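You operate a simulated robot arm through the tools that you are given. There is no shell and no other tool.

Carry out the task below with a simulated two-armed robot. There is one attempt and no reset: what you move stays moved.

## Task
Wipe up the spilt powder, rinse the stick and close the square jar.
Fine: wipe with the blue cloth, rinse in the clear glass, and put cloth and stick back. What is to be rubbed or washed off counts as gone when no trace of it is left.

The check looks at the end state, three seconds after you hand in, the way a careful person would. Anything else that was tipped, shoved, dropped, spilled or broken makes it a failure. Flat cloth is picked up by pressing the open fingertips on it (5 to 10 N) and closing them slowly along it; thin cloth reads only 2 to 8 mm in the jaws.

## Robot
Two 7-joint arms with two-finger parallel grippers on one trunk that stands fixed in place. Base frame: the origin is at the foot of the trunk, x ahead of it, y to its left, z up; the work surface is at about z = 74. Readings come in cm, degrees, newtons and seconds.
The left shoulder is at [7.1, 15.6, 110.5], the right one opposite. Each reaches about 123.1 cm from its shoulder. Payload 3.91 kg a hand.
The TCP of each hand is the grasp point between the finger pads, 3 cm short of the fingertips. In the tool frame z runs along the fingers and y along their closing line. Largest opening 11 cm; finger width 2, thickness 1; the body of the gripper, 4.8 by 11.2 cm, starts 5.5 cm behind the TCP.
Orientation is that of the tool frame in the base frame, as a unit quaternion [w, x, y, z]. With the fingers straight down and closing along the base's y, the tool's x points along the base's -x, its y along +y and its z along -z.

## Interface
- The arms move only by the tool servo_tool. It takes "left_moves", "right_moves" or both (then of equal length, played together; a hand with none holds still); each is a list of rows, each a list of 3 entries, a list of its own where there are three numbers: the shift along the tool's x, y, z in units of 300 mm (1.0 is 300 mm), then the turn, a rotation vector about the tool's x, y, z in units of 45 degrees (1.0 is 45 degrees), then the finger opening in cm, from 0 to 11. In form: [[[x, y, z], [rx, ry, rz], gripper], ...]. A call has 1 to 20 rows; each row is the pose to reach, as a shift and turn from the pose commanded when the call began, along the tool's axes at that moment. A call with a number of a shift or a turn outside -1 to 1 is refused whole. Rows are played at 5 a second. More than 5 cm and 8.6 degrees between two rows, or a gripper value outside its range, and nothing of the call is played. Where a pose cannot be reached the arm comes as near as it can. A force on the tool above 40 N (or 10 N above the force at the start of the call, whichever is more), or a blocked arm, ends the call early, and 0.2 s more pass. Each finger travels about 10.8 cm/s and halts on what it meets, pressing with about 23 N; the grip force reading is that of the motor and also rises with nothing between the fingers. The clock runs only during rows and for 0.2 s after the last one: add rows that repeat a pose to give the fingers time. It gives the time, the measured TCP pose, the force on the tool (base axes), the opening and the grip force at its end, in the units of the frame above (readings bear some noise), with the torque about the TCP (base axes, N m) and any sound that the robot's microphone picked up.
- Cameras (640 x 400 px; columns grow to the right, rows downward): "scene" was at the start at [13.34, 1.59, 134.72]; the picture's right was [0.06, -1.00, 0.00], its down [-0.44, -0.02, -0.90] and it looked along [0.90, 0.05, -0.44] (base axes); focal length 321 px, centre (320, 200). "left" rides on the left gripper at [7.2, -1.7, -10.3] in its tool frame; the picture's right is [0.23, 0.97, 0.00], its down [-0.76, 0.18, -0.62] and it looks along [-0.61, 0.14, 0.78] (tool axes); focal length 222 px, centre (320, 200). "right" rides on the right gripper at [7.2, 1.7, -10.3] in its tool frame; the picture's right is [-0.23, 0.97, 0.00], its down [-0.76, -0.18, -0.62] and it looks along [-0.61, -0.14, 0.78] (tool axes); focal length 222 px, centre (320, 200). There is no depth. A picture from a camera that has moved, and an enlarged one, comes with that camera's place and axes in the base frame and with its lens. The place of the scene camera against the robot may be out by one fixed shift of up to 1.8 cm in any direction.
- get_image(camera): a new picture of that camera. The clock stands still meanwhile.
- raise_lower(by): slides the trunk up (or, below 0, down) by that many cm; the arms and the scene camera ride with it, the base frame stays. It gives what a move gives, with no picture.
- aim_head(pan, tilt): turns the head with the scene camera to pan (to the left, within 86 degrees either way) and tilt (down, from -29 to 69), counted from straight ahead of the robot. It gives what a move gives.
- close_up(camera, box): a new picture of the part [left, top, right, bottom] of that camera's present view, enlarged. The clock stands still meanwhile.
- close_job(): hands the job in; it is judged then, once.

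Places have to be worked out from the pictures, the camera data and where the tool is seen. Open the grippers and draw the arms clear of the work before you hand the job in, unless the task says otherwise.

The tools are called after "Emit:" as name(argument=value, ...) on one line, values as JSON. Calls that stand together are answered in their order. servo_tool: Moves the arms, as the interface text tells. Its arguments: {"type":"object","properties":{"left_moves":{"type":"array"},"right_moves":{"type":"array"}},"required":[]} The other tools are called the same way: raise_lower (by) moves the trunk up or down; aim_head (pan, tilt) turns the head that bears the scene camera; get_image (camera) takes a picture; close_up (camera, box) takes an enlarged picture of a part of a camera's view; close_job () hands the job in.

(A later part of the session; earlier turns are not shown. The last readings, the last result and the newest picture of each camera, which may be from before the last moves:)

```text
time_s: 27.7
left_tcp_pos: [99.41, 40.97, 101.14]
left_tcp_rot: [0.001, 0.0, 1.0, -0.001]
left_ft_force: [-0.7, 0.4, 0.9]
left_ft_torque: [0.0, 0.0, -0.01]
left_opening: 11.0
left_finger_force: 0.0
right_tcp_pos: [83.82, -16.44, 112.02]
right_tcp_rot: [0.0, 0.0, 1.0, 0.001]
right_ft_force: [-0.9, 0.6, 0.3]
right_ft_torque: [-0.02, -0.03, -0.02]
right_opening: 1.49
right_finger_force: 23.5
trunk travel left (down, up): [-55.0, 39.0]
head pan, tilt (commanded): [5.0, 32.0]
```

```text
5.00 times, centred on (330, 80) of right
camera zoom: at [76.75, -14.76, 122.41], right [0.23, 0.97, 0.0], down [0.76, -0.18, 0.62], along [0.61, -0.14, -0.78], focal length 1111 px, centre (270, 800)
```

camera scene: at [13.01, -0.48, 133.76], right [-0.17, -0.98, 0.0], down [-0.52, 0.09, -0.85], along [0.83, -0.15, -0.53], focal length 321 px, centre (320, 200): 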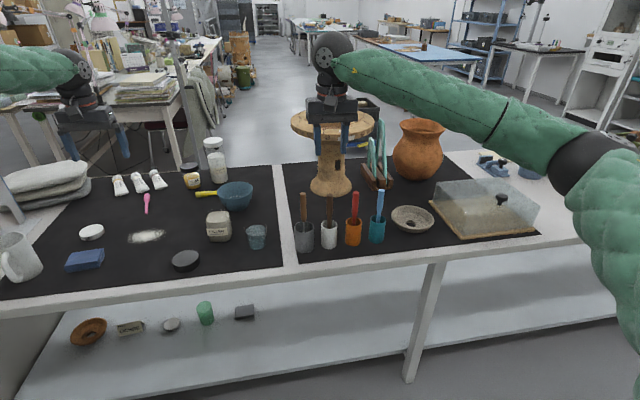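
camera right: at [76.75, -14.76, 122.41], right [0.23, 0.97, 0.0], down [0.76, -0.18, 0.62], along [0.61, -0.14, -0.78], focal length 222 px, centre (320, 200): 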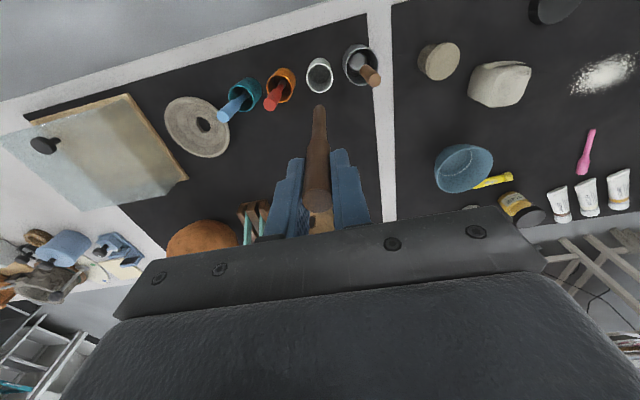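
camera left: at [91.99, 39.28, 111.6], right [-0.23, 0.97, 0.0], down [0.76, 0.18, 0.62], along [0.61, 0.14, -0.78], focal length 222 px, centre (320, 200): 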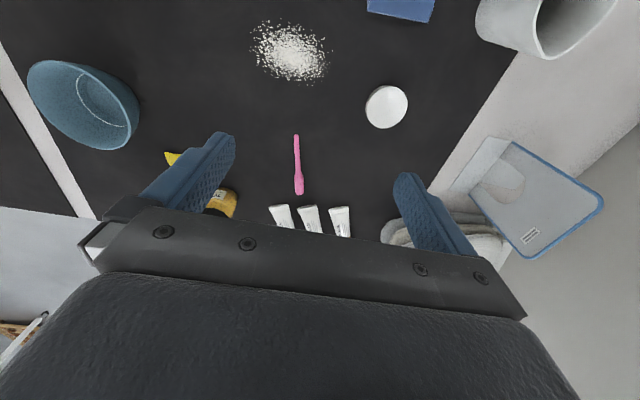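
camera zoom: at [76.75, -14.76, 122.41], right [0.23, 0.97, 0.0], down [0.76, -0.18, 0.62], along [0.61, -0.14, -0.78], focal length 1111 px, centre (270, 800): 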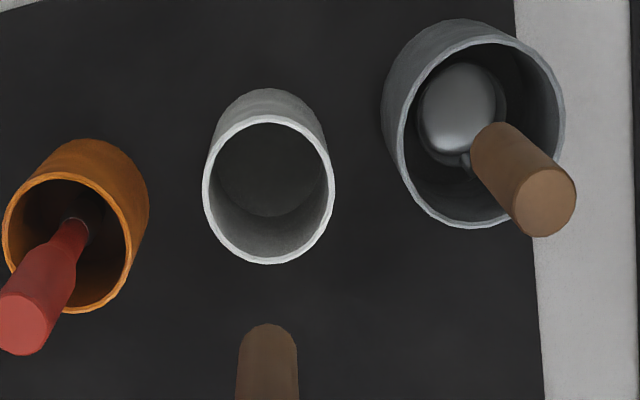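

The stick is centred over the empty white cup. I lower it to the original grip height.

Emit:
servo_tool(right_moves=[[[0, 0.004, 0.14], [0, 0, 0], 0.5], [[0, 0.004, 0.28], [0, 0, 0], 0.5], [[0, 0.004, 0.42], [0, 0, 0], 0.5], [[0, 0.003, 0.56], [0, 0, 0], 0.5], [[0, 0.002, 0.68], [0, 0, 0], 0.5], [[0, 0, 0.75], [0, 0, 0], 0.5], [[0, 0, 0.785], [0, 0, 0], 0.5], [[0, 0, 0.795], [0, 0, 0], 0.5]])

Emit:
close_up(camera="scene", box=[340, 130, 460, 270])

```text
time_s: 29.5
left_tcp_pos: [99.36, 40.99, 101.28]
left_tcp_rot: [0.001, 0.0, 1.0, 0.0]
left_ft_force: [0.2, 0.6, 0.3]
left_ft_torque: [-0.01, 0.01, 0.0]
left_opening: 11.02
left_finger_force: 0.1
right_tcp_pos: [83.89, -16.57, 88.06]
right_tcp_rot: [0.0, 0.0, 1.0, -0.001]
right_ft_force: [-1.4, -1.0, 18.5]
right_ft_torque: [-0.05, 0.18, 0.0]
right_opening: 1.52
right_finger_force: 23.2
trunk travel left (down, up): [-55.0, 39.0]
head pan, tilt (commanded): [5.0, 32.0]
```

```text
2.86 times, centred on (400, 200) of scene
camera zoom: at [13.02, 1.87, 133.78], right [0.09, -1.0, 0.0], down [-0.53, -0.05, -0.85], along [0.84, 0.07, -0.53], focal length 918 px, centre (91, 200)
```

zoom: 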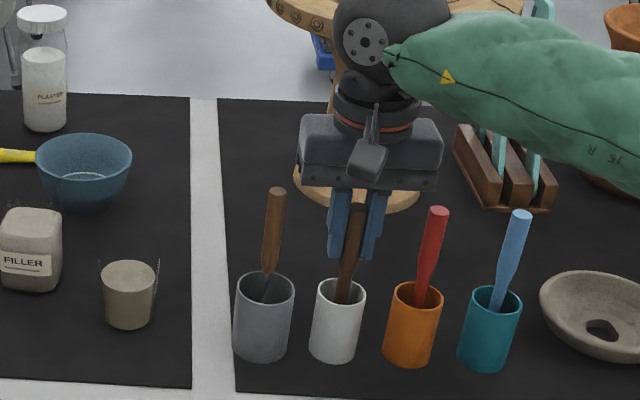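

The stick has touched the cup floor (18 N up). I ease up 2 mm and then open the fingers slowly.

Emit:
servo_tool(right_moves=[[[0, 0, -0.005], [0, 0, 0], 0.5], [[0, 0, -0.005], [0, 0, 0], 0.5]])

```text
time_s: 30.1
left_tcp_pos: [99.29, 40.99, 101.19]
left_tcp_rot: [0.0, 0.0, 1.0, 0.0]
left_ft_force: [0.4, 0.4, 0.2]
left_ft_torque: [-0.02, -0.03, 0.02]
left_opening: 10.98
left_finger_force: 0.2
right_tcp_pos: [84.02, -16.57, 88.06]
right_tcp_rot: [-0.001, 0.001, 1.0, 0.001]
right_ft_force: [1.3, 0.4, 6.3]
right_ft_torque: [0.0, -0.07, -0.06]
right_opening: 1.52
right_finger_force: 23.2
trunk travel left (down, up): [-55.0, 39.0]
head pan, tilt (commanded): [5.0, 32.0]
```

Force fell to 6 N. Now I open gradually to 5 cm, staying in place.

Emit:
servo_tool(right_moves=[[[0, 0, -0.002], [0, 0, 0], 1.6], [[0, 0, -0.002], [0, 0, 0], 1.9], [[0, 0, -0.002], [0, 0, 0], 2.4], [[0, 0, -0.002], [0, 0, 0], 3.2], [[0, 0, -0.002], [0, 0, 0], 4.2], [[0, 0, -0.002], [0, 0, 0], 5.0], [[0, 0, -0.002], [0, 0, 0], 5.0]])

Emit:
close_up(camera="scene", box=[340, 130, 460, 270])

Emit:
get_image(camera="right")

```text
time_s: 31.7
left_tcp_pos: [99.45, 40.9, 101.28]
left_tcp_rot: [0.001, 0.0, 1.0, 0.0]
left_ft_force: [0.8, 0.1, 0.6]
left_ft_torque: [-0.02, 0.0, -0.02]
left_opening: 11.04
left_finger_force: 0.0
right_tcp_pos: [83.85, -16.54, 88.19]
right_tcp_rot: [0.0, 0.0, 1.0, 0.0]
right_ft_force: [-0.1, -0.1, 0.0]
right_ft_torque: [0.01, 0.04, -0.01]
right_opening: 5.0
right_finger_force: 0.1
trunk travel left (down, up): [-55.0, 39.0]
head pan, tilt (commanded): [5.0, 32.0]
```

```text
2.86 times, centred on (400, 200) of scene
camera zoom: at [13.12, 1.86, 133.76], right [0.09, -1.0, 0.0], down [-0.53, -0.05, -0.85], along [0.84, 0.07, -0.53], focal length 918 px, centre (91, 200)
```

zoom: 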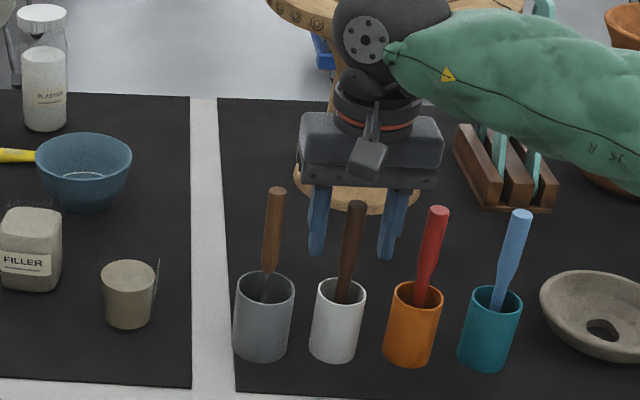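

```text
taken
camera right: at [76.83, -14.83, 98.56], right [0.23, 0.97, 0.0], down [0.76, -0.18, 0.62], along [0.61, -0.14, -0.78], focal length 222 px, centre (320, 200)
```

right: 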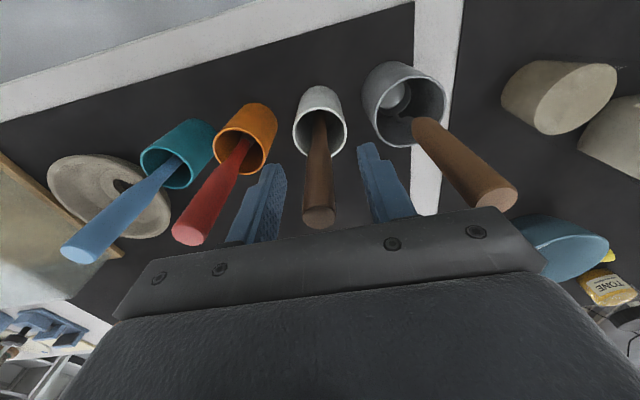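

The stick stands in its cup as before and the fingers are clear. I withdraw the right hand straight up and back, and bring the left hand over toward the jar and black lid for inspection.

Emit:
servo_tool(right_moves=[[[0, 0, -0.12], [0, 0, 0], 5], [[0, 0, -0.26], [0, 0, 0], 5], [[0, 0, -0.4], [0, 0, 0], 5], [[0, 0, -0.54], [0, 0, 0], 5], [[0, 0, -0.68], [0, 0, 0], 5], [[0.15, -0.03, -0.72], [0, 0, 0], 5], [[0.3, -0.08, -0.72], [0, 0, 0], 5], [[0.45, -0.13, -0.72], [0, 0, 0], 5]], left_moves=[[[0, 0, 0], [0, 0, 0], 11], [[0, 0, -0.05], [0, 0, 0], 11], [[0.08, -0.11, -0.1], [0, 0, 0], 11], [[0.16, -0.22, -0.15], [0, 0, 0], 11], [[0.25, -0.33, -0.167], [0, 0, 0], 11], [[0.33, -0.45, -0.167], [0, 0, 0], 11], [[0.42, -0.56, -0.167], [0, 0, 0], 11], [[0.5, -0.667, -0.167], [0, 0, 0], 11]])

Emit:
get_image(camera="left")

Emit:
get_image(camera="scene")

```text
time_s: 33.5
left_tcp_pos: [83.89, 20.75, 106.21]
left_tcp_rot: [0.001, -0.001, 1.0, 0.001]
left_ft_force: [-0.1, -0.5, 0.3]
left_ft_torque: [0.05, 0.0, -0.01]
left_opening: 11.02
left_finger_force: 0.0
right_tcp_pos: [70.22, -20.3, 109.89]
right_tcp_rot: [0.0, 0.0, 1.0, 0.0]
right_ft_force: [-0.2, 0.6, 0.3]
right_ft_torque: [0.02, -0.01, -0.03]
right_opening: 5.04
right_finger_force: 0.1
trunk travel left (down, up): [-55.0, 39.0]
head pan, tilt (commanded): [5.0, 32.0]
```

```text
taken
camera left: at [76.59, 19.04, 116.55], right [-0.23, 0.97, 0.0], down [0.76, 0.18, 0.62], along [0.61, 0.14, -0.78], focal length 222 px, centre (320, 200)
```

left: 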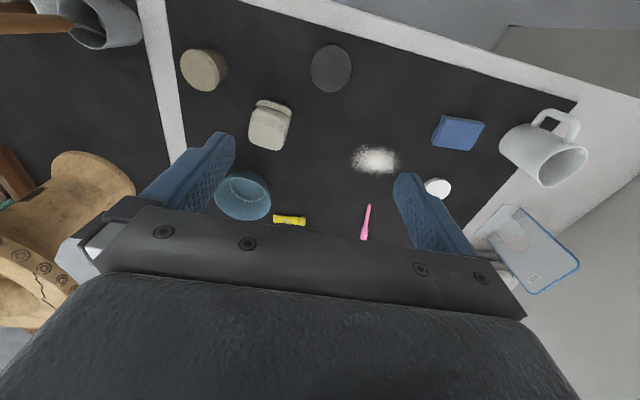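

```text
taken
camera scene: at [13.01, 1.73, 133.79], right [0.09, -1.0, 0.0], down [-0.53, -0.05, -0.85], along [0.84, 0.08, -0.53], focal length 321 px, centre (320, 200)
```

scene: 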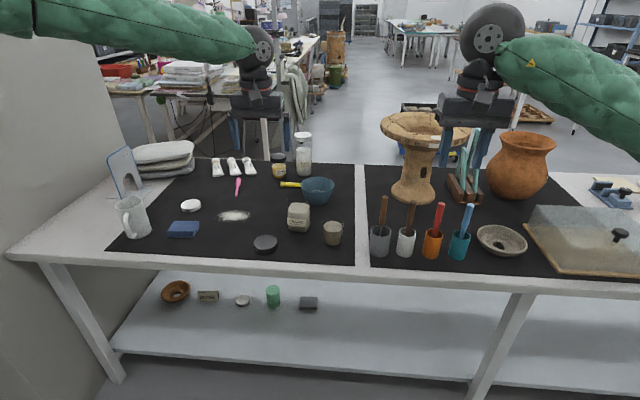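

Emit:
close_up(camera="left", box=[235, 85, 305, 160])

Emit:
close_up(camera="left", box=[300, 35, 365, 100])

Emit:
close_up(camera="scene", box=[280, 190, 320, 240])

Emit:
close_up(camera="scene", box=[245, 225, 285, 260])

Emit:
close_up(camera="left", box=[415, 105, 495, 205])

```text
5.33 times, centred on (270, 122) of left
camera zoom: at [76.59, 19.04, 116.55], right [-0.23, 0.97, 0.0], down [0.76, 0.18, 0.62], along [0.61, 0.14, -0.78], focal length 1185 px, centre (587, 613)
```

zoom: 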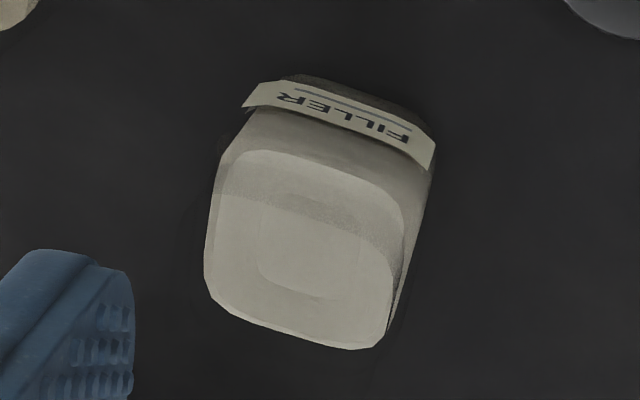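

```text
6.15 times, centred on (332, 68) of left
camera zoom: at [76.59, 19.04, 116.55], right [-0.23, 0.97, 0.0], down [0.76, 0.18, 0.62], along [0.61, 0.14, -0.78], focal length 1367 px, centre (243, 1015)
```

zoom: 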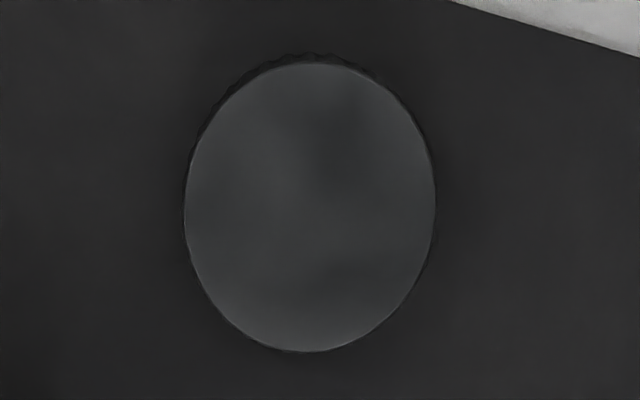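

```text
8.00 times, centred on (300, 215) of scene
camera zoom: at [13.01, 1.73, 133.79], right [0.09, -1.0, 0.0], down [-0.53, -0.05, -0.85], along [0.84, 0.08, -0.53], focal length 2570 px, centre (480, 80)
```

zoom: 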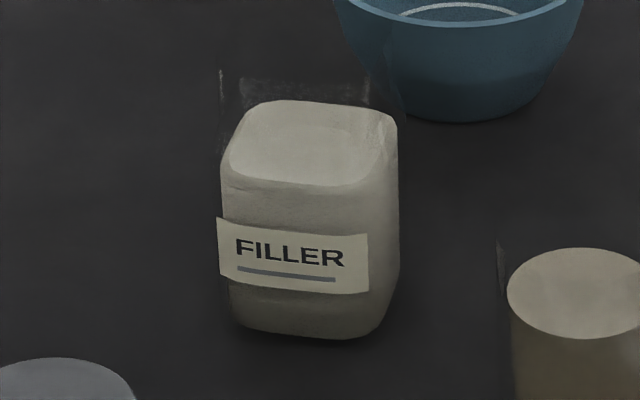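

```text
11.43 times, centred on (265, 242) of scene
camera zoom: at [13.01, 1.73, 133.79], right [0.09, -1.0, 0.0], down [-0.53, -0.05, -0.85], along [0.84, 0.08, -0.53], focal length 3671 px, centre (949, -286)
```

zoom: 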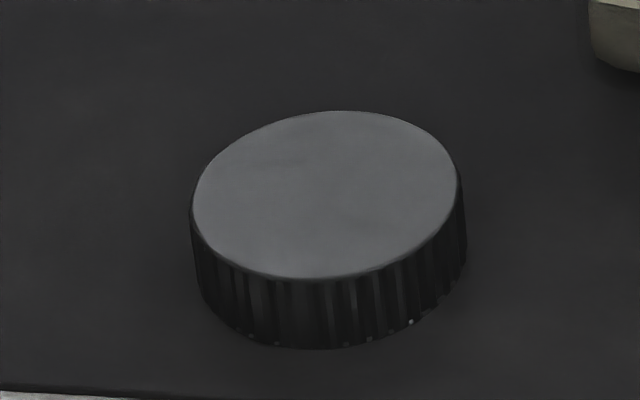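

```text
4.00 times, centred on (455, 155) of left
camera zoom: at [76.59, 19.04, 116.55], right [-0.23, 0.97, 0.0], down [0.76, 0.18, 0.62], along [0.61, 0.14, -0.78], focal length 888 px, centre (-220, 380)
```

zoom: 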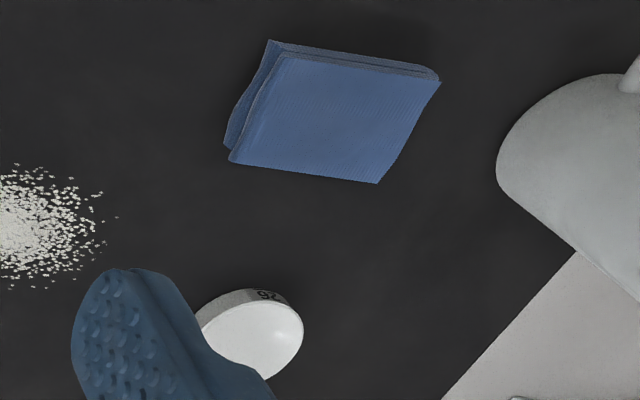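

The black ribbed cap is about 6.4 cm across at (81.8, 21.9). To see the jar's clear neck I tilt the left hand forward and look at the jar nearly level.

Emit:
servo_tool(left_moves=[[[0.03, -0.006, 0.09], [0, -0.143, 0], 11], [[0.06, -0.012, 0.19], [0, -0.286, 0], 11], [[0.085, -0.018, 0.28], [0, -0.429, 0], 11], [[0.11, -0.024, 0.38], [0, -0.571, 0], 11], [[0.14, -0.03, 0.47], [0, -0.714, 0], 11], [[0.165, -0.035, 0.57], [0, -0.857, 0], 11], [[0.193, -0.04, 0.66], [0, -1.0, 0], 11]])

Emit:
get_image(camera="left")

```text
time_s: 35.1
left_tcp_pos: [78.37, 19.62, 85.95]
left_tcp_rot: [0.383, -0.001, 0.924, -0.001]
left_ft_force: [-0.2, 0.8, 0.5]
left_ft_torque: [0.01, 0.01, -0.03]
left_opening: 11.0
left_finger_force: 0.1
right_tcp_pos: [70.59, -20.15, 109.87]
right_tcp_rot: [-0.001, -0.001, 1.0, 0.0]
right_ft_force: [-0.8, 0.1, -0.4]
right_ft_torque: [0.03, -0.01, -0.02]
right_opening: 5.0
right_finger_force: 0.0
trunk travel left (down, up): [-55.0, 39.0]
head pan, tilt (commanded): [5.0, 32.0]
```

```text
taken
camera left: at [65.78, 17.98, 88.27], right [-0.16, 0.97, -0.16], down [0.1, 0.18, 0.98], along [0.98, 0.14, -0.12], focal length 222 px, centre (320, 200)
```

left: 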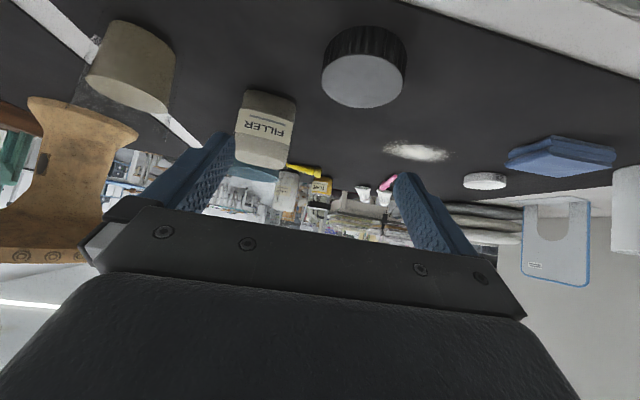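

Emit:
close_up(camera="left", box=[205, 80, 325, 200])

Emit:
close_up(camera="left", box=[60, 10, 220, 150])

Emit:
close_up(camera="left", box=[440, 120, 640, 220])

```text
3.33 times, centred on (265, 140) of left
camera zoom: at [65.78, 17.98, 88.27], right [-0.16, 0.97, -0.16], down [0.1, 0.18, 0.98], along [0.98, 0.14, -0.12], focal length 740 px, centre (503, 400)
```

zoom: 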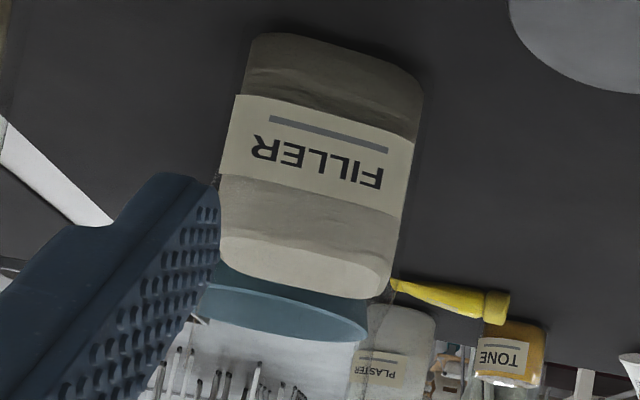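

```text
2.86 times, centred on (140, 80) of left
camera zoom: at [65.78, 17.98, 88.27], right [-0.16, 0.97, -0.16], down [0.1, 0.18, 0.98], along [0.98, 0.14, -0.12], focal length 635 px, centre (834, 543)
```

zoom: 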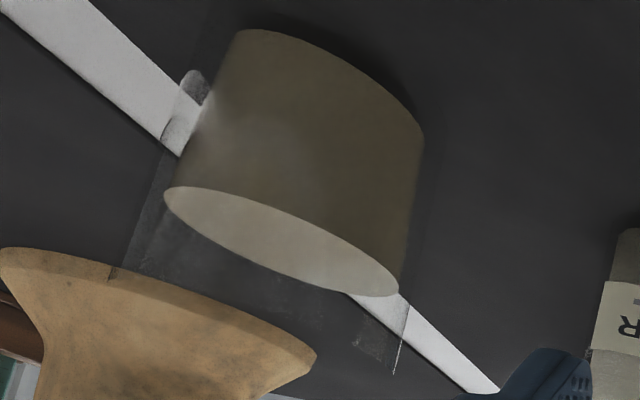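

```text
3.20 times, centred on (540, 170) of left
camera zoom: at [65.78, 17.98, 88.27], right [-0.16, 0.97, -0.16], down [0.1, 0.18, 0.98], along [0.98, 0.14, -0.12], focal length 711 px, centre (-384, 296)
```

zoom: 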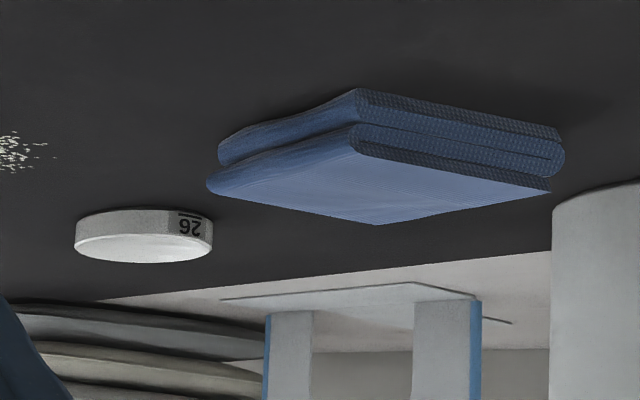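

Emit:
close_up(camera="left", box=[235, 150, 305, 215])

Emit:
close_up(camera="left", box=[310, 15, 420, 115])

```text
6.15 times, centred on (270, 182) of left
camera zoom: at [65.78, 17.98, 88.27], right [-0.16, 0.97, -0.16], down [0.1, 0.18, 0.98], along [0.98, 0.14, -0.12], focal length 1367 px, centre (628, 308)
```

zoom: 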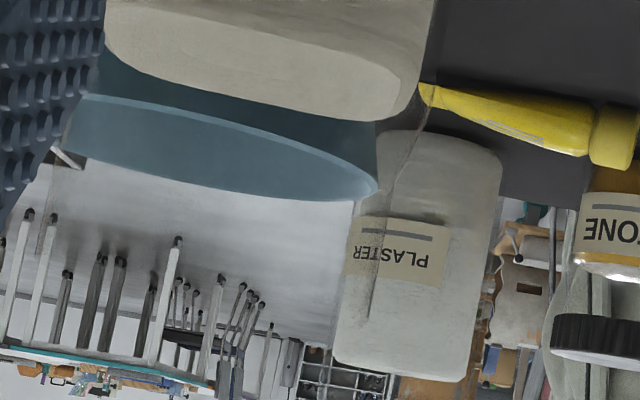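

```text
4.00 times, centred on (365, 65) of left
camera zoom: at [65.78, 17.98, 88.27], right [-0.16, 0.97, -0.16], down [0.1, 0.18, 0.98], along [0.98, 0.14, -0.12], focal length 888 px, centre (140, 740)
```

zoom: 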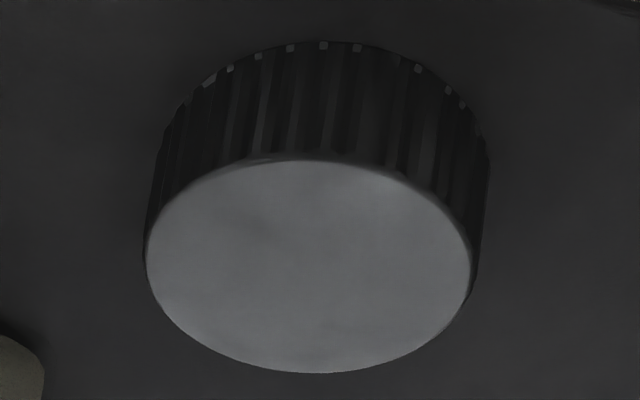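

The level view shows the jar's clear wall rising to about z≈86 around (92.5, 13.8), roughly 6 cm across at the mouth, which suits the ~6.8 cm black cap at about (82, 22). I straighten the left hand above the black cap.

Emit:
servo_tool(left_moves=[[[-0.06, 0.012, -0.035], [0, 0.143, 0], 11], [[-0.12, 0.024, -0.07], [0, 0.286, 0], 11], [[-0.18, 0.036, -0.105], [0, 0.429, 0], 11], [[-0.24, 0.048, -0.14], [0, 0.571, 0], 11], [[-0.3, 0.06, -0.175], [0, 0.714, 0], 11], [[-0.36, 0.07, -0.21], [0, 0.857, 0], 11], [[-0.416, 0.08, -0.244], [0, 1.0, 0], 11], [[-0.416, 0.08, -0.244], [0, 1.0, 0], 11]])

Emit:
get_image(camera="left")

```text
time_s: 36.9
left_tcp_pos: [81.88, 21.73, 100.21]
left_tcp_rot: [0.0, 0.0, 1.0, 0.0]
left_ft_force: [-0.7, 1.2, 0.2]
left_ft_torque: [0.0, 0.0, -0.04]
left_opening: 10.99
left_finger_force: 0.0
right_tcp_pos: [70.37, -20.26, 109.92]
right_tcp_rot: [0.0, 0.0, 1.0, 0.001]
right_ft_force: [-0.2, 0.1, 0.1]
right_ft_torque: [0.02, 0.02, -0.01]
right_opening: 5.03
right_finger_force: 0.1
trunk travel left (down, up): [-55.0, 39.0]
head pan, tilt (commanded): [5.0, 32.0]
```

```text
taken
camera left: at [74.52, 20.2, 110.64], right [-0.23, 0.97, 0.0], down [0.76, 0.18, 0.62], along [0.61, 0.14, -0.78], focal length 222 px, centre (320, 200)
```

left: 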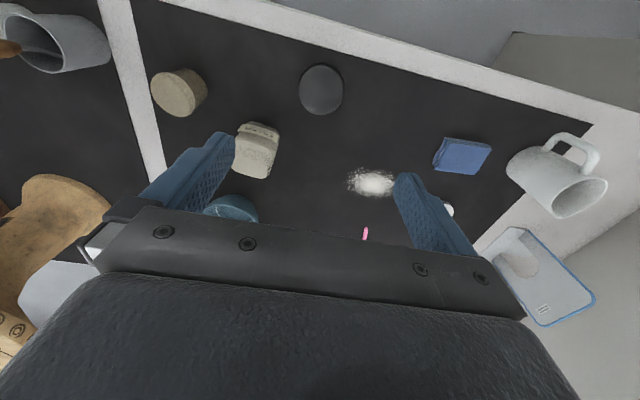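

Emit:
close_up(camera="left", box=[290, 55, 350, 125])

Emit:
close_up(camera="left", box=[215, 110, 295, 190])

```text
5.71 times, centred on (320, 90) of left
camera zoom: at [74.52, 20.2, 110.64], right [-0.23, 0.97, 0.0], down [0.76, 0.18, 0.62], along [0.61, 0.14, -0.78], focal length 1269 px, centre (320, 829)
```

zoom: 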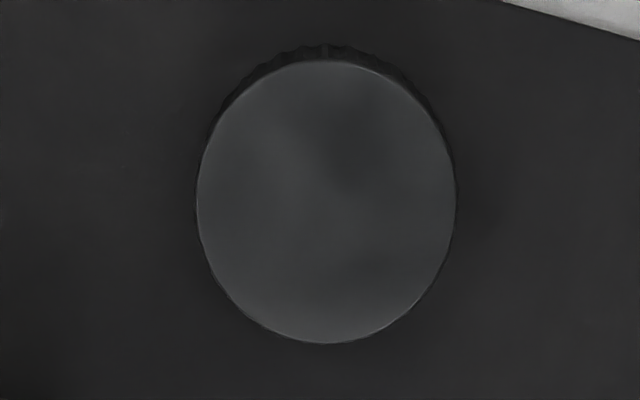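

```text
5.00 times, centred on (255, 150) of left
camera zoom: at [74.52, 20.2, 110.64], right [-0.23, 0.97, 0.0], down [0.76, 0.18, 0.62], along [0.61, 0.14, -0.78], focal length 1111 px, centre (645, 450)
```

zoom: 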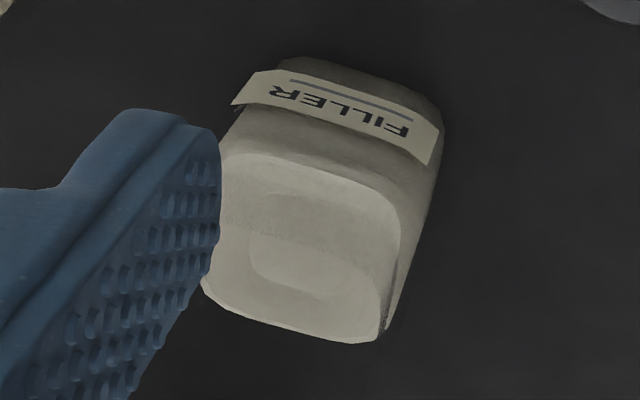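

The cap is centred at (81.95, 22.0). I descend around it with the fingers fully open, tips stopping about 6 mm above the mat.

Emit:
servo_tool(left_moves=[[[0, 0.004, 0.14], [0, 0, 0], 11], [[0, 0.005, 0.28], [0, 0, 0], 11], [[0, 0.005, 0.42], [0, 0, 0], 11], [[0, 0.005, 0.55], [0, 0, 0], 11], [[0, 0.005, 0.65], [0, 0, 0], 11], [[0, 0.005, 0.71], [0, 0, 0], 11], [[0, 0.005, 0.745], [0, 0, 0], 11]])

Emit:
get_image(camera="left")

Emit:
close_up(camera="scene", box=[220, 180, 340, 270])

```text
time_s: 38.5
left_tcp_pos: [80.91, 23.21, 79.41]
left_tcp_rot: [0.0, -0.001, 1.0, 0.001]
left_ft_force: [0.1, -0.4, 0.2]
left_ft_torque: [0.0, 0.05, 0.0]
left_opening: 10.99
left_finger_force: 0.0
left hand out of reach, approached as far as the arm can: row 5, 6, 7
right_tcp_pos: [70.51, -20.26, 109.8]
right_tcp_rot: [-0.001, 0.0, 1.0, 0.0]
right_ft_force: [-0.1, 0.0, 0.5]
right_ft_torque: [0.04, -0.03, -0.03]
right_opening: 5.0
right_finger_force: 0.1
trunk travel left (down, up): [-55.0, 39.0]
head pan, tilt (commanded): [5.0, 32.0]
```

```text
taken
camera left: at [73.49, 21.63, 89.85], right [-0.23, 0.97, 0.0], down [0.76, 0.18, 0.62], along [0.61, 0.14, -0.78], focal length 222 px, centre (320, 200)
```

left: 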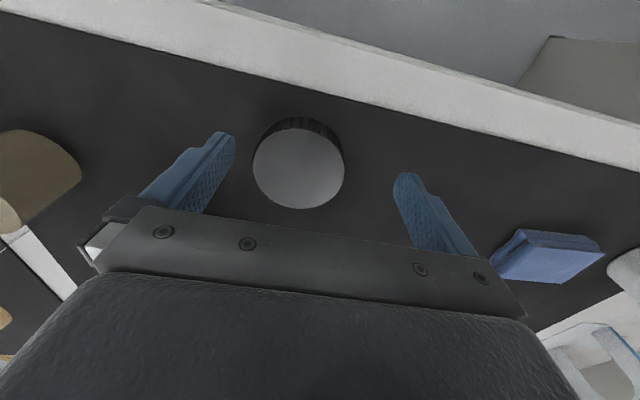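

```text
4.44 times, centred on (280, 225) of scene
camera zoom: at [13.11, 1.84, 133.76], right [0.09, -1.0, 0.0], down [-0.53, -0.05, -0.85], along [0.84, 0.07, -0.53], focal length 1428 px, centre (498, 89)
```

zoom: 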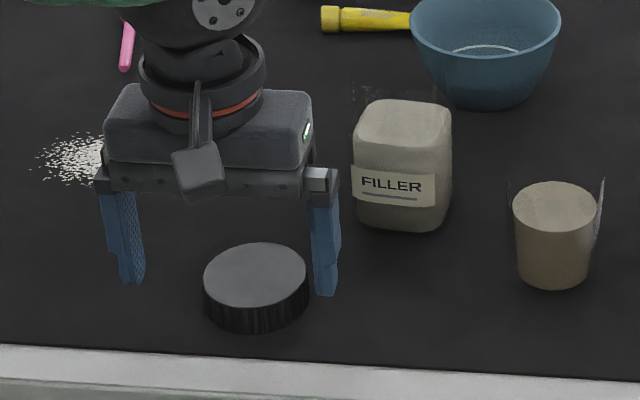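

The left arm hit a joint limit near the table (it ended at (80.9, 23.2, 79.4), touching nothing). I raise the trunk 12 cm so the forearm slopes down more; the hands ride straight up.

Emit:
raise_lower(by=12)

Emit:
get_image(camera="left")

```text
time_s: 40.0
left_tcp_pos: [80.92, 23.27, 91.48]
left_tcp_rot: [-0.001, 0.0, 1.0, 0.0]
left_ft_force: [1.1, 0.2, 0.1]
left_ft_torque: [-0.02, 0.0, 0.02]
left_opening: 10.98
left_finger_force: 0.1
right_tcp_pos: [70.47, -20.29, 121.79]
right_tcp_rot: [-0.001, 0.0, 1.0, 0.0]
right_ft_force: [-0.5, -0.3, 0.2]
right_ft_torque: [-0.01, 0.02, -0.01]
right_opening: 5.01
right_finger_force: 0.0
trunk travel left (down, up): [-67.0, 27.0]
head pan, tilt (commanded): [5.0, 32.0]
```

```text
taken
camera left: at [73.53, 21.65, 101.83], right [-0.23, 0.97, 0.0], down [0.76, 0.18, 0.62], along [0.61, 0.14, -0.78], focal length 222 px, centre (320, 200)
```

left: 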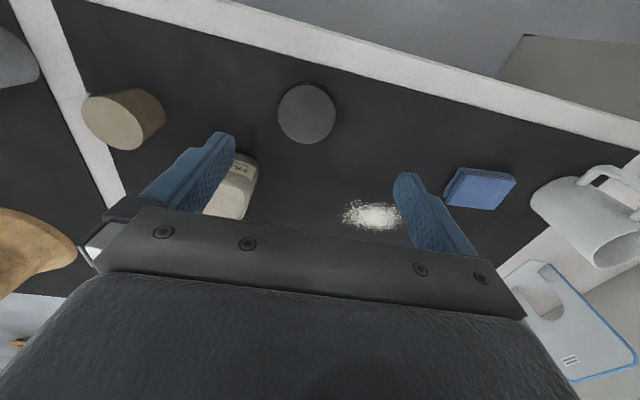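

Emit:
servo_tool(left_moves=[[[-0.018, -0.02, 0.02], [0, 0, 0], 11], [[-0.035, -0.042, 0.06], [0, 0, 0], 11], [[-0.035, -0.042, 0.18], [0, 0, 0], 11], [[-0.035, -0.042, 0.28], [0, 0, 0], 11], [[-0.035, -0.042, 0.36], [0, 0, 0], 11], [[-0.035, -0.042, 0.42], [0, 0, 0], 11]])

Emit:
get_image(camera="left")

```text
time_s: 41.4
left_tcp_pos: [77.15, 26.45, 85.24]
left_tcp_rot: [-0.001, -0.001, 1.0, 0.0]
left_ft_force: [0.4, -0.7, 0.1]
left_ft_torque: [-0.02, 0.01, -0.03]
left_opening: 11.0
left_finger_force: 0.2
left hand out of reach, approached as far as the arm can: row 1, 2, 3, 4, 5, 6
right_tcp_pos: [70.38, -20.3, 121.96]
right_tcp_rot: [0.0, 0.0, 1.0, 0.0]
right_ft_force: [0.1, 0.3, -0.6]
right_ft_torque: [-0.01, -0.01, 0.0]
right_opening: 4.99
right_finger_force: 0.0
trunk travel left (down, up): [-67.0, 27.0]
head pan, tilt (commanded): [5.0, 32.0]
```

```text
taken
camera left: at [69.74, 24.78, 95.68], right [-0.23, 0.97, 0.0], down [0.76, 0.18, 0.62], along [0.61, 0.14, -0.78], focal length 222 px, centre (320, 200)
```

left: 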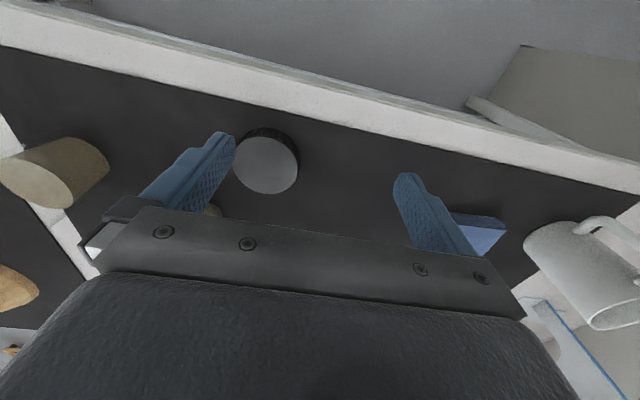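

Raising made it worse, so the limit is on reaching downward; I lift the left hand well up first and then lower the trunk instead.

Emit:
servo_tool(left_moves=[[[0, 0, -0.13], [0, 0, 0], 11], [[0, 0, -0.27], [0, 0, 0], 11], [[0, 0, -0.41], [0, 0, 0], 11], [[-0.05, -0.04, -0.55], [0, 0, 0], 11], [[-0.1, -0.09, -0.68], [0, 0, 0], 11], [[-0.16, -0.15, -0.8], [0, 0, 0], 11], [[-0.16, -0.15, -0.9], [0, 0, 0], 11]])

Emit:
raise_lower(by=-26)

Emit:
get_image(camera="left")

Emit:
get_image(camera="scene")

```text
time_s: 43.0
left_tcp_pos: [81.96, 21.83, 112.55]
left_tcp_rot: [0.001, 0.0, 1.0, 0.0]
left_ft_force: [-0.3, -0.1, 0.2]
left_ft_torque: [0.01, 0.0, -0.02]
left_opening: 10.99
left_finger_force: 0.0
right_tcp_pos: [70.34, -20.24, 121.96]
right_tcp_rot: [0.001, 0.0, 1.0, 0.0]
right_ft_force: [0.2, -0.6, -0.1]
right_ft_torque: [-0.02, 0.0, 0.04]
right_opening: 5.01
right_finger_force: 0.1
trunk travel left (down, up): [-67.0, 27.0]
head pan, tilt (commanded): [5.0, 32.0]
```

```text
time_s: 45.7
left_tcp_pos: [82.13, 22.03, 86.41]
left_tcp_rot: [0.0, 0.0, 1.0, 0.0]
left_ft_force: [-0.2, -0.5, 0.0]
left_ft_torque: [0.0, -0.01, -0.01]
left_opening: 11.01
left_finger_force: 0.0
right_tcp_pos: [70.61, -20.21, 95.88]
right_tcp_rot: [0.0, 0.0, 1.0, 0.001]
right_ft_force: [0.2, -0.1, -0.7]
right_ft_torque: [0.0, -0.02, -0.01]
right_opening: 5.0
right_finger_force: 0.2
trunk travel left (down, up): [-41.0, 53.0]
head pan, tilt (commanded): [5.0, 32.0]
```

```text
taken
camera left: at [74.72, 20.34, 96.82], right [-0.23, 0.97, 0.0], down [0.76, 0.18, 0.62], along [0.61, 0.14, -0.78], focal length 222 px, centre (320, 200)
```

left: 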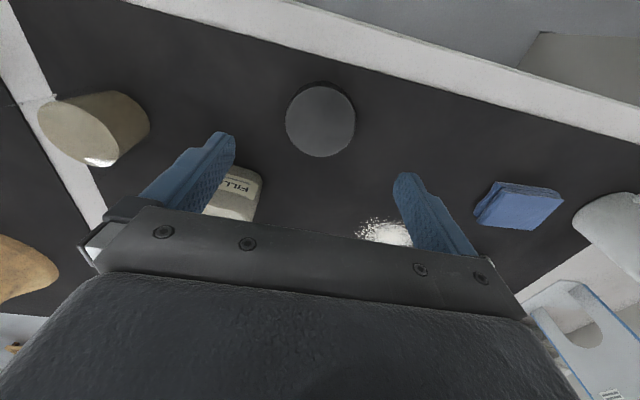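

```text
taken
camera scene: at [13.08, 1.85, 119.77], right [0.09, -1.0, 0.0], down [-0.53, -0.05, -0.85], along [0.84, 0.07, -0.53], focal length 321 px, centre (320, 200)
```

scene: 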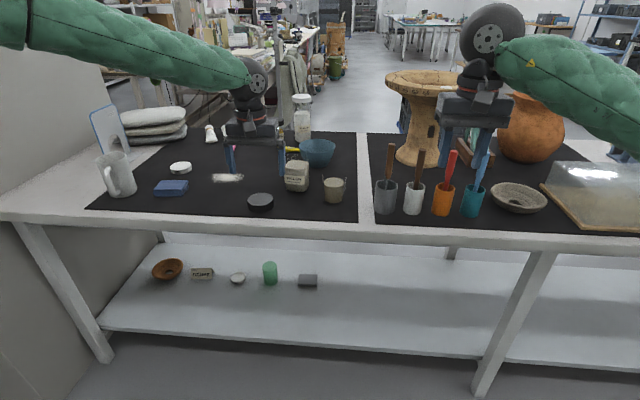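

Now the left hand is straight above the cap at (82.0, 22.0, 86.4) with the trunk 14 cm below its start. I descend to grip height.

Emit:
servo_tool(left_moves=[[[0, 0, 0.1], [0, 0, 0], 11], [[0, 0, 0.19], [0, 0, 0], 11], [[0, 0, 0.26], [0, 0, 0], 11], [[0, 0, 0.29], [0, 0, 0], 11]])

Emit:
get_image(camera="left")

Emit:
close_up(camera="scene", box=[210, 140, 350, 230])

```text
time_s: 46.7
left_tcp_pos: [82.18, 21.93, 77.74]
left_tcp_rot: [0.001, 0.0, 1.0, 0.0]
left_ft_force: [0.4, -0.9, 0.1]
left_ft_torque: [0.02, 0.02, 0.04]
left_opening: 10.97
left_finger_force: 0.2
right_tcp_pos: [70.43, -20.18, 95.95]
right_tcp_rot: [0.0, 0.0, 1.0, 0.001]
right_ft_force: [-0.1, 0.0, -0.6]
right_ft_torque: [0.0, 0.02, -0.02]
right_opening: 4.99
right_finger_force: 0.2
trunk travel left (down, up): [-41.0, 53.0]
head pan, tilt (commanded): [5.0, 32.0]
```

```text
taken
camera left: at [74.79, 20.28, 88.08], right [-0.23, 0.97, 0.0], down [0.76, 0.18, 0.62], along [0.61, 0.14, -0.78], focal length 222 px, centre (320, 200)
```

left: 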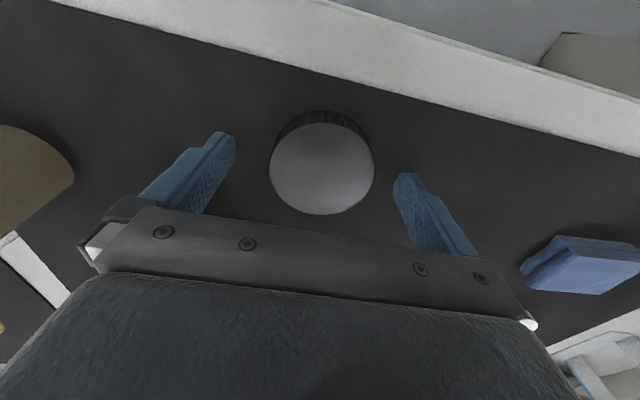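

```text
4.44 times, centred on (280, 185) of scene
camera zoom: at [13.1, 1.85, 119.77], right [0.09, -1.0, 0.0], down [-0.53, -0.05, -0.85], along [0.84, 0.07, -0.53], focal length 1428 px, centre (498, 267)
```

zoom: 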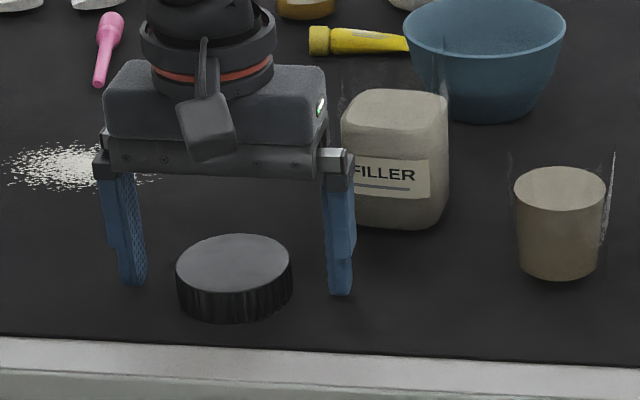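

The cap sits centred between the fingertips. I close on it gradually.

Emit:
servo_tool(left_moves=[[[0, 0, 0], [0, 0, 0], 9], [[0, 0, 0], [0, 0, 0], 7.6], [[0, 0, 0], [0, 0, 0], 7.0], [[0, 0, 0], [0, 0, 0], 6.5], [[0, 0, 0], [0, 0, 0], 6.0], [[0, 0, 0], [0, 0, 0], 5.5], [[0, 0, 0], [0, 0, 0], 5.5]])

Emit:
get_image(camera="left")

```text
time_s: 48.3
left_tcp_pos: [82.18, 21.86, 77.6]
left_tcp_rot: [0.0, 0.0, 1.0, 0.001]
left_ft_force: [-0.7, 0.9, -1.1]
left_ft_torque: [-0.01, 0.02, 0.05]
left_opening: 6.5
left_finger_force: 23.3
right_tcp_pos: [70.41, -20.35, 95.92]
right_tcp_rot: [0.0, 0.0, 1.0, 0.0]
right_ft_force: [-0.4, -0.1, -0.7]
right_ft_torque: [-0.04, 0.0, 0.02]
right_opening: 4.99
right_finger_force: 0.0
trunk travel left (down, up): [-41.0, 53.0]
head pan, tilt (commanded): [5.0, 32.0]
```

```text
taken
camera left: at [74.78, 20.28, 88.08], right [-0.23, 0.97, 0.0], down [0.76, 0.18, 0.62], along [0.61, 0.14, -0.78], focal length 222 px, centre (320, 200)
```

left: 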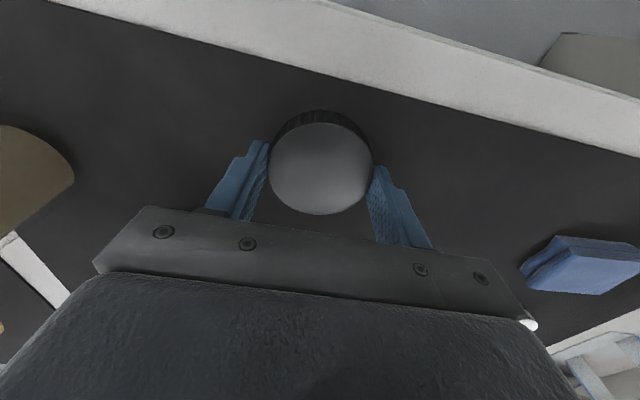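

The cap is gripped at 6.5 cm. I lift it 19 cm clear and take views of the jar from the scene and right cameras to fix the jar's mouth.

Emit:
servo_tool(left_moves=[[[0, 0, -0.05], [0, 0, 0], 5.5], [[0, 0, -0.15], [0, 0, 0], 5.5], [[0, 0, -0.28], [0, 0, 0], 5.5], [[0, 0, -0.42], [0, 0, 0], 5.5], [[0, 0, -0.55], [0, 0, 0], 5.5], [[0, 0, -0.65], [0, 0, 0], 5.5]])

Emit:
close_up(camera="right", box=[540, 160, 640, 260])

Emit:
close_up(camera="scene", box=[210, 90, 350, 220])

Emit:
get_image(camera="left")

```text
time_s: 49.7
left_tcp_pos: [82.1, 21.94, 97.29]
left_tcp_rot: [0.001, 0.0, 1.0, 0.0]
left_ft_force: [0.6, 0.1, 0.5]
left_ft_torque: [0.01, 0.01, 0.04]
left_opening: 6.53
left_finger_force: 22.7
right_tcp_pos: [70.37, -20.35, 95.8]
right_tcp_rot: [0.0, 0.001, 1.0, 0.001]
right_ft_force: [1.0, -0.2, 0.1]
right_ft_torque: [0.01, 0.02, -0.01]
right_opening: 5.02
right_finger_force: 0.0
trunk travel left (down, up): [-41.0, 53.0]
head pan, tilt (commanded): [5.0, 32.0]
```

```text
4.00 times, centred on (590, 210) of right
camera zoom: at [63.32, -18.55, 106.25], right [0.23, 0.97, 0.0], down [0.76, -0.18, 0.62], along [0.61, -0.14, -0.78], focal length 888 px, centre (-760, 160)
```

zoom: 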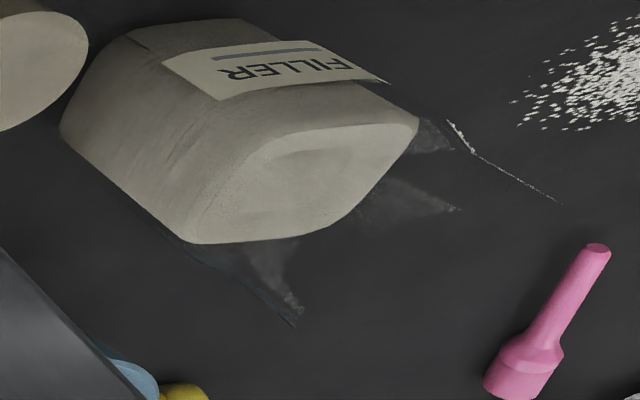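

```text
3.08 times, centred on (280, 155) of scene
camera zoom: at [13.07, 1.84, 119.76], right [0.09, -1.0, 0.0], down [-0.53, -0.05, -0.85], along [0.84, 0.07, -0.53], focal length 988 px, centre (443, 338)
```

zoom: 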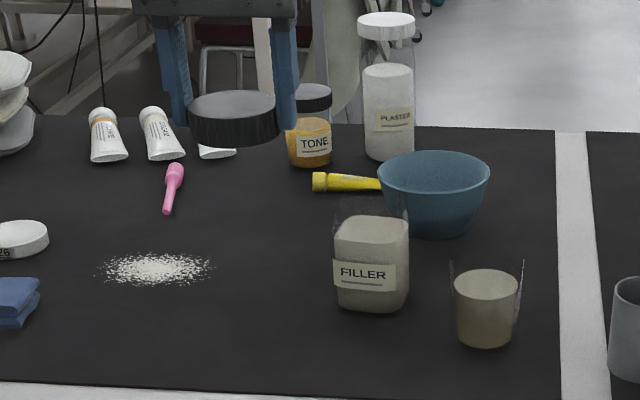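

```text
taken
camera left: at [74.81, 20.34, 107.77], right [-0.23, 0.97, 0.0], down [0.76, 0.18, 0.62], along [0.61, 0.14, -0.78], focal length 222 px, centre (320, 200)
```

left: 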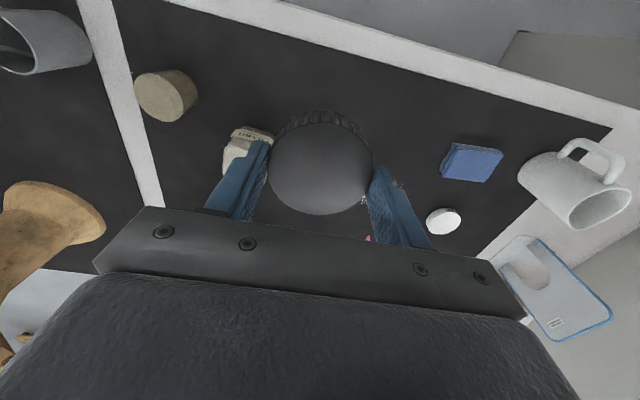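

Emit:
close_up(camera="scene", box=[308, 145, 350, 195])

Emit:
close_up(camera="scene", box=[275, 148, 315, 178])

Emit:
close_up(camera="right", box=[565, 180, 615, 215])

```text
8.00 times, centred on (329, 170) of scene
camera zoom: at [13.07, 1.84, 119.76], right [0.09, -1.0, 0.0], down [-0.53, -0.05, -0.85], along [0.84, 0.07, -0.53], focal length 2570 px, centre (248, 440)
```

zoom: 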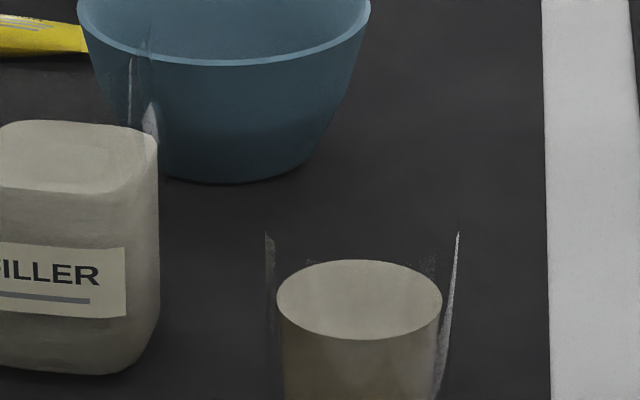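

```text
13.33 times, centred on (295, 163) of scene
camera zoom: at [13.07, 1.84, 119.76], right [0.09, -1.0, 0.0], down [-0.53, -0.05, -0.85], along [0.84, 0.07, -0.53], focal length 4283 px, centre (653, 693)
```

zoom: 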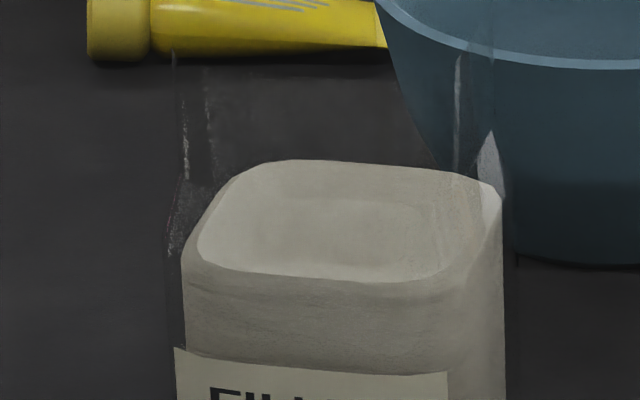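

```text
11.43 times, centred on (590, 198) of right
camera zoom: at [63.32, -18.55, 106.25], right [0.23, 0.97, 0.0], down [0.76, -0.18, 0.62], along [0.61, -0.14, -0.78], focal length 2538 px, centre (-2766, 229)
```

zoom: 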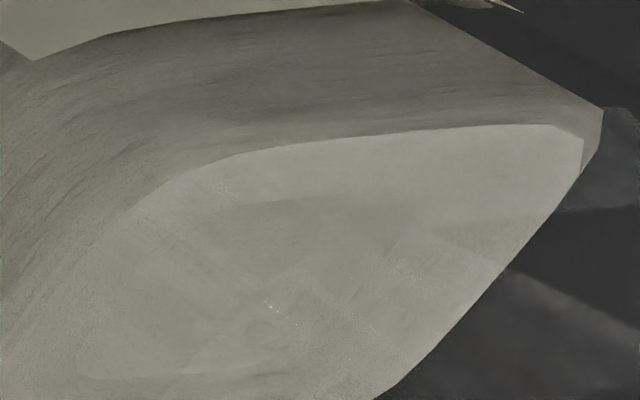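

The jar is now clear: body ~7 cm to z≈82.4, then a round neck ~6.3 cm across up to z≈85.8, so the black cap fits it. I check the cap's offset in the hand closely.

Emit:
close_up(camera="left", box=[250, 100, 390, 225])

Emit:
close_up(camera="scene", box=[225, 95, 315, 165])

```text
3.20 times, centred on (320, 162) of left
camera zoom: at [74.81, 20.34, 107.77], right [-0.23, 0.97, 0.0], down [0.76, 0.18, 0.62], along [0.61, 0.14, -0.78], focal length 711 px, centre (320, 320)
```

zoom: 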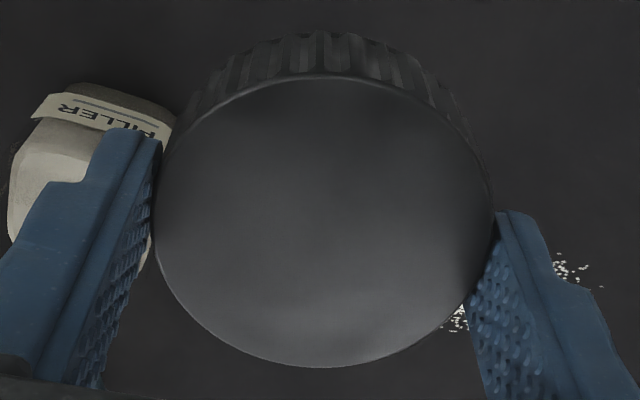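

```text
5.71 times, centred on (270, 130) of scene
camera zoom: at [13.07, 1.84, 119.76], right [0.09, -1.0, 0.0], down [-0.53, -0.05, -0.85], along [0.84, 0.07, -0.53], focal length 1835 px, centre (606, 600)
```

zoom: 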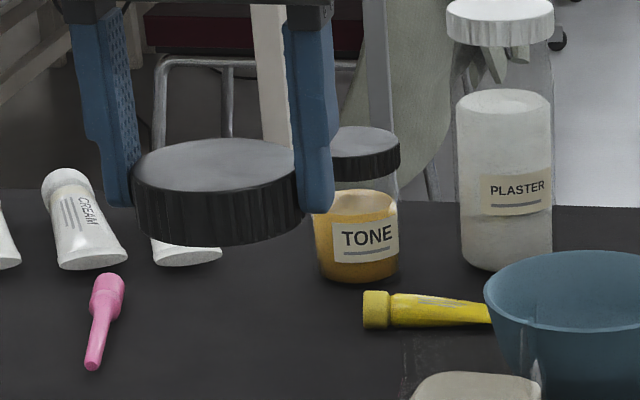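

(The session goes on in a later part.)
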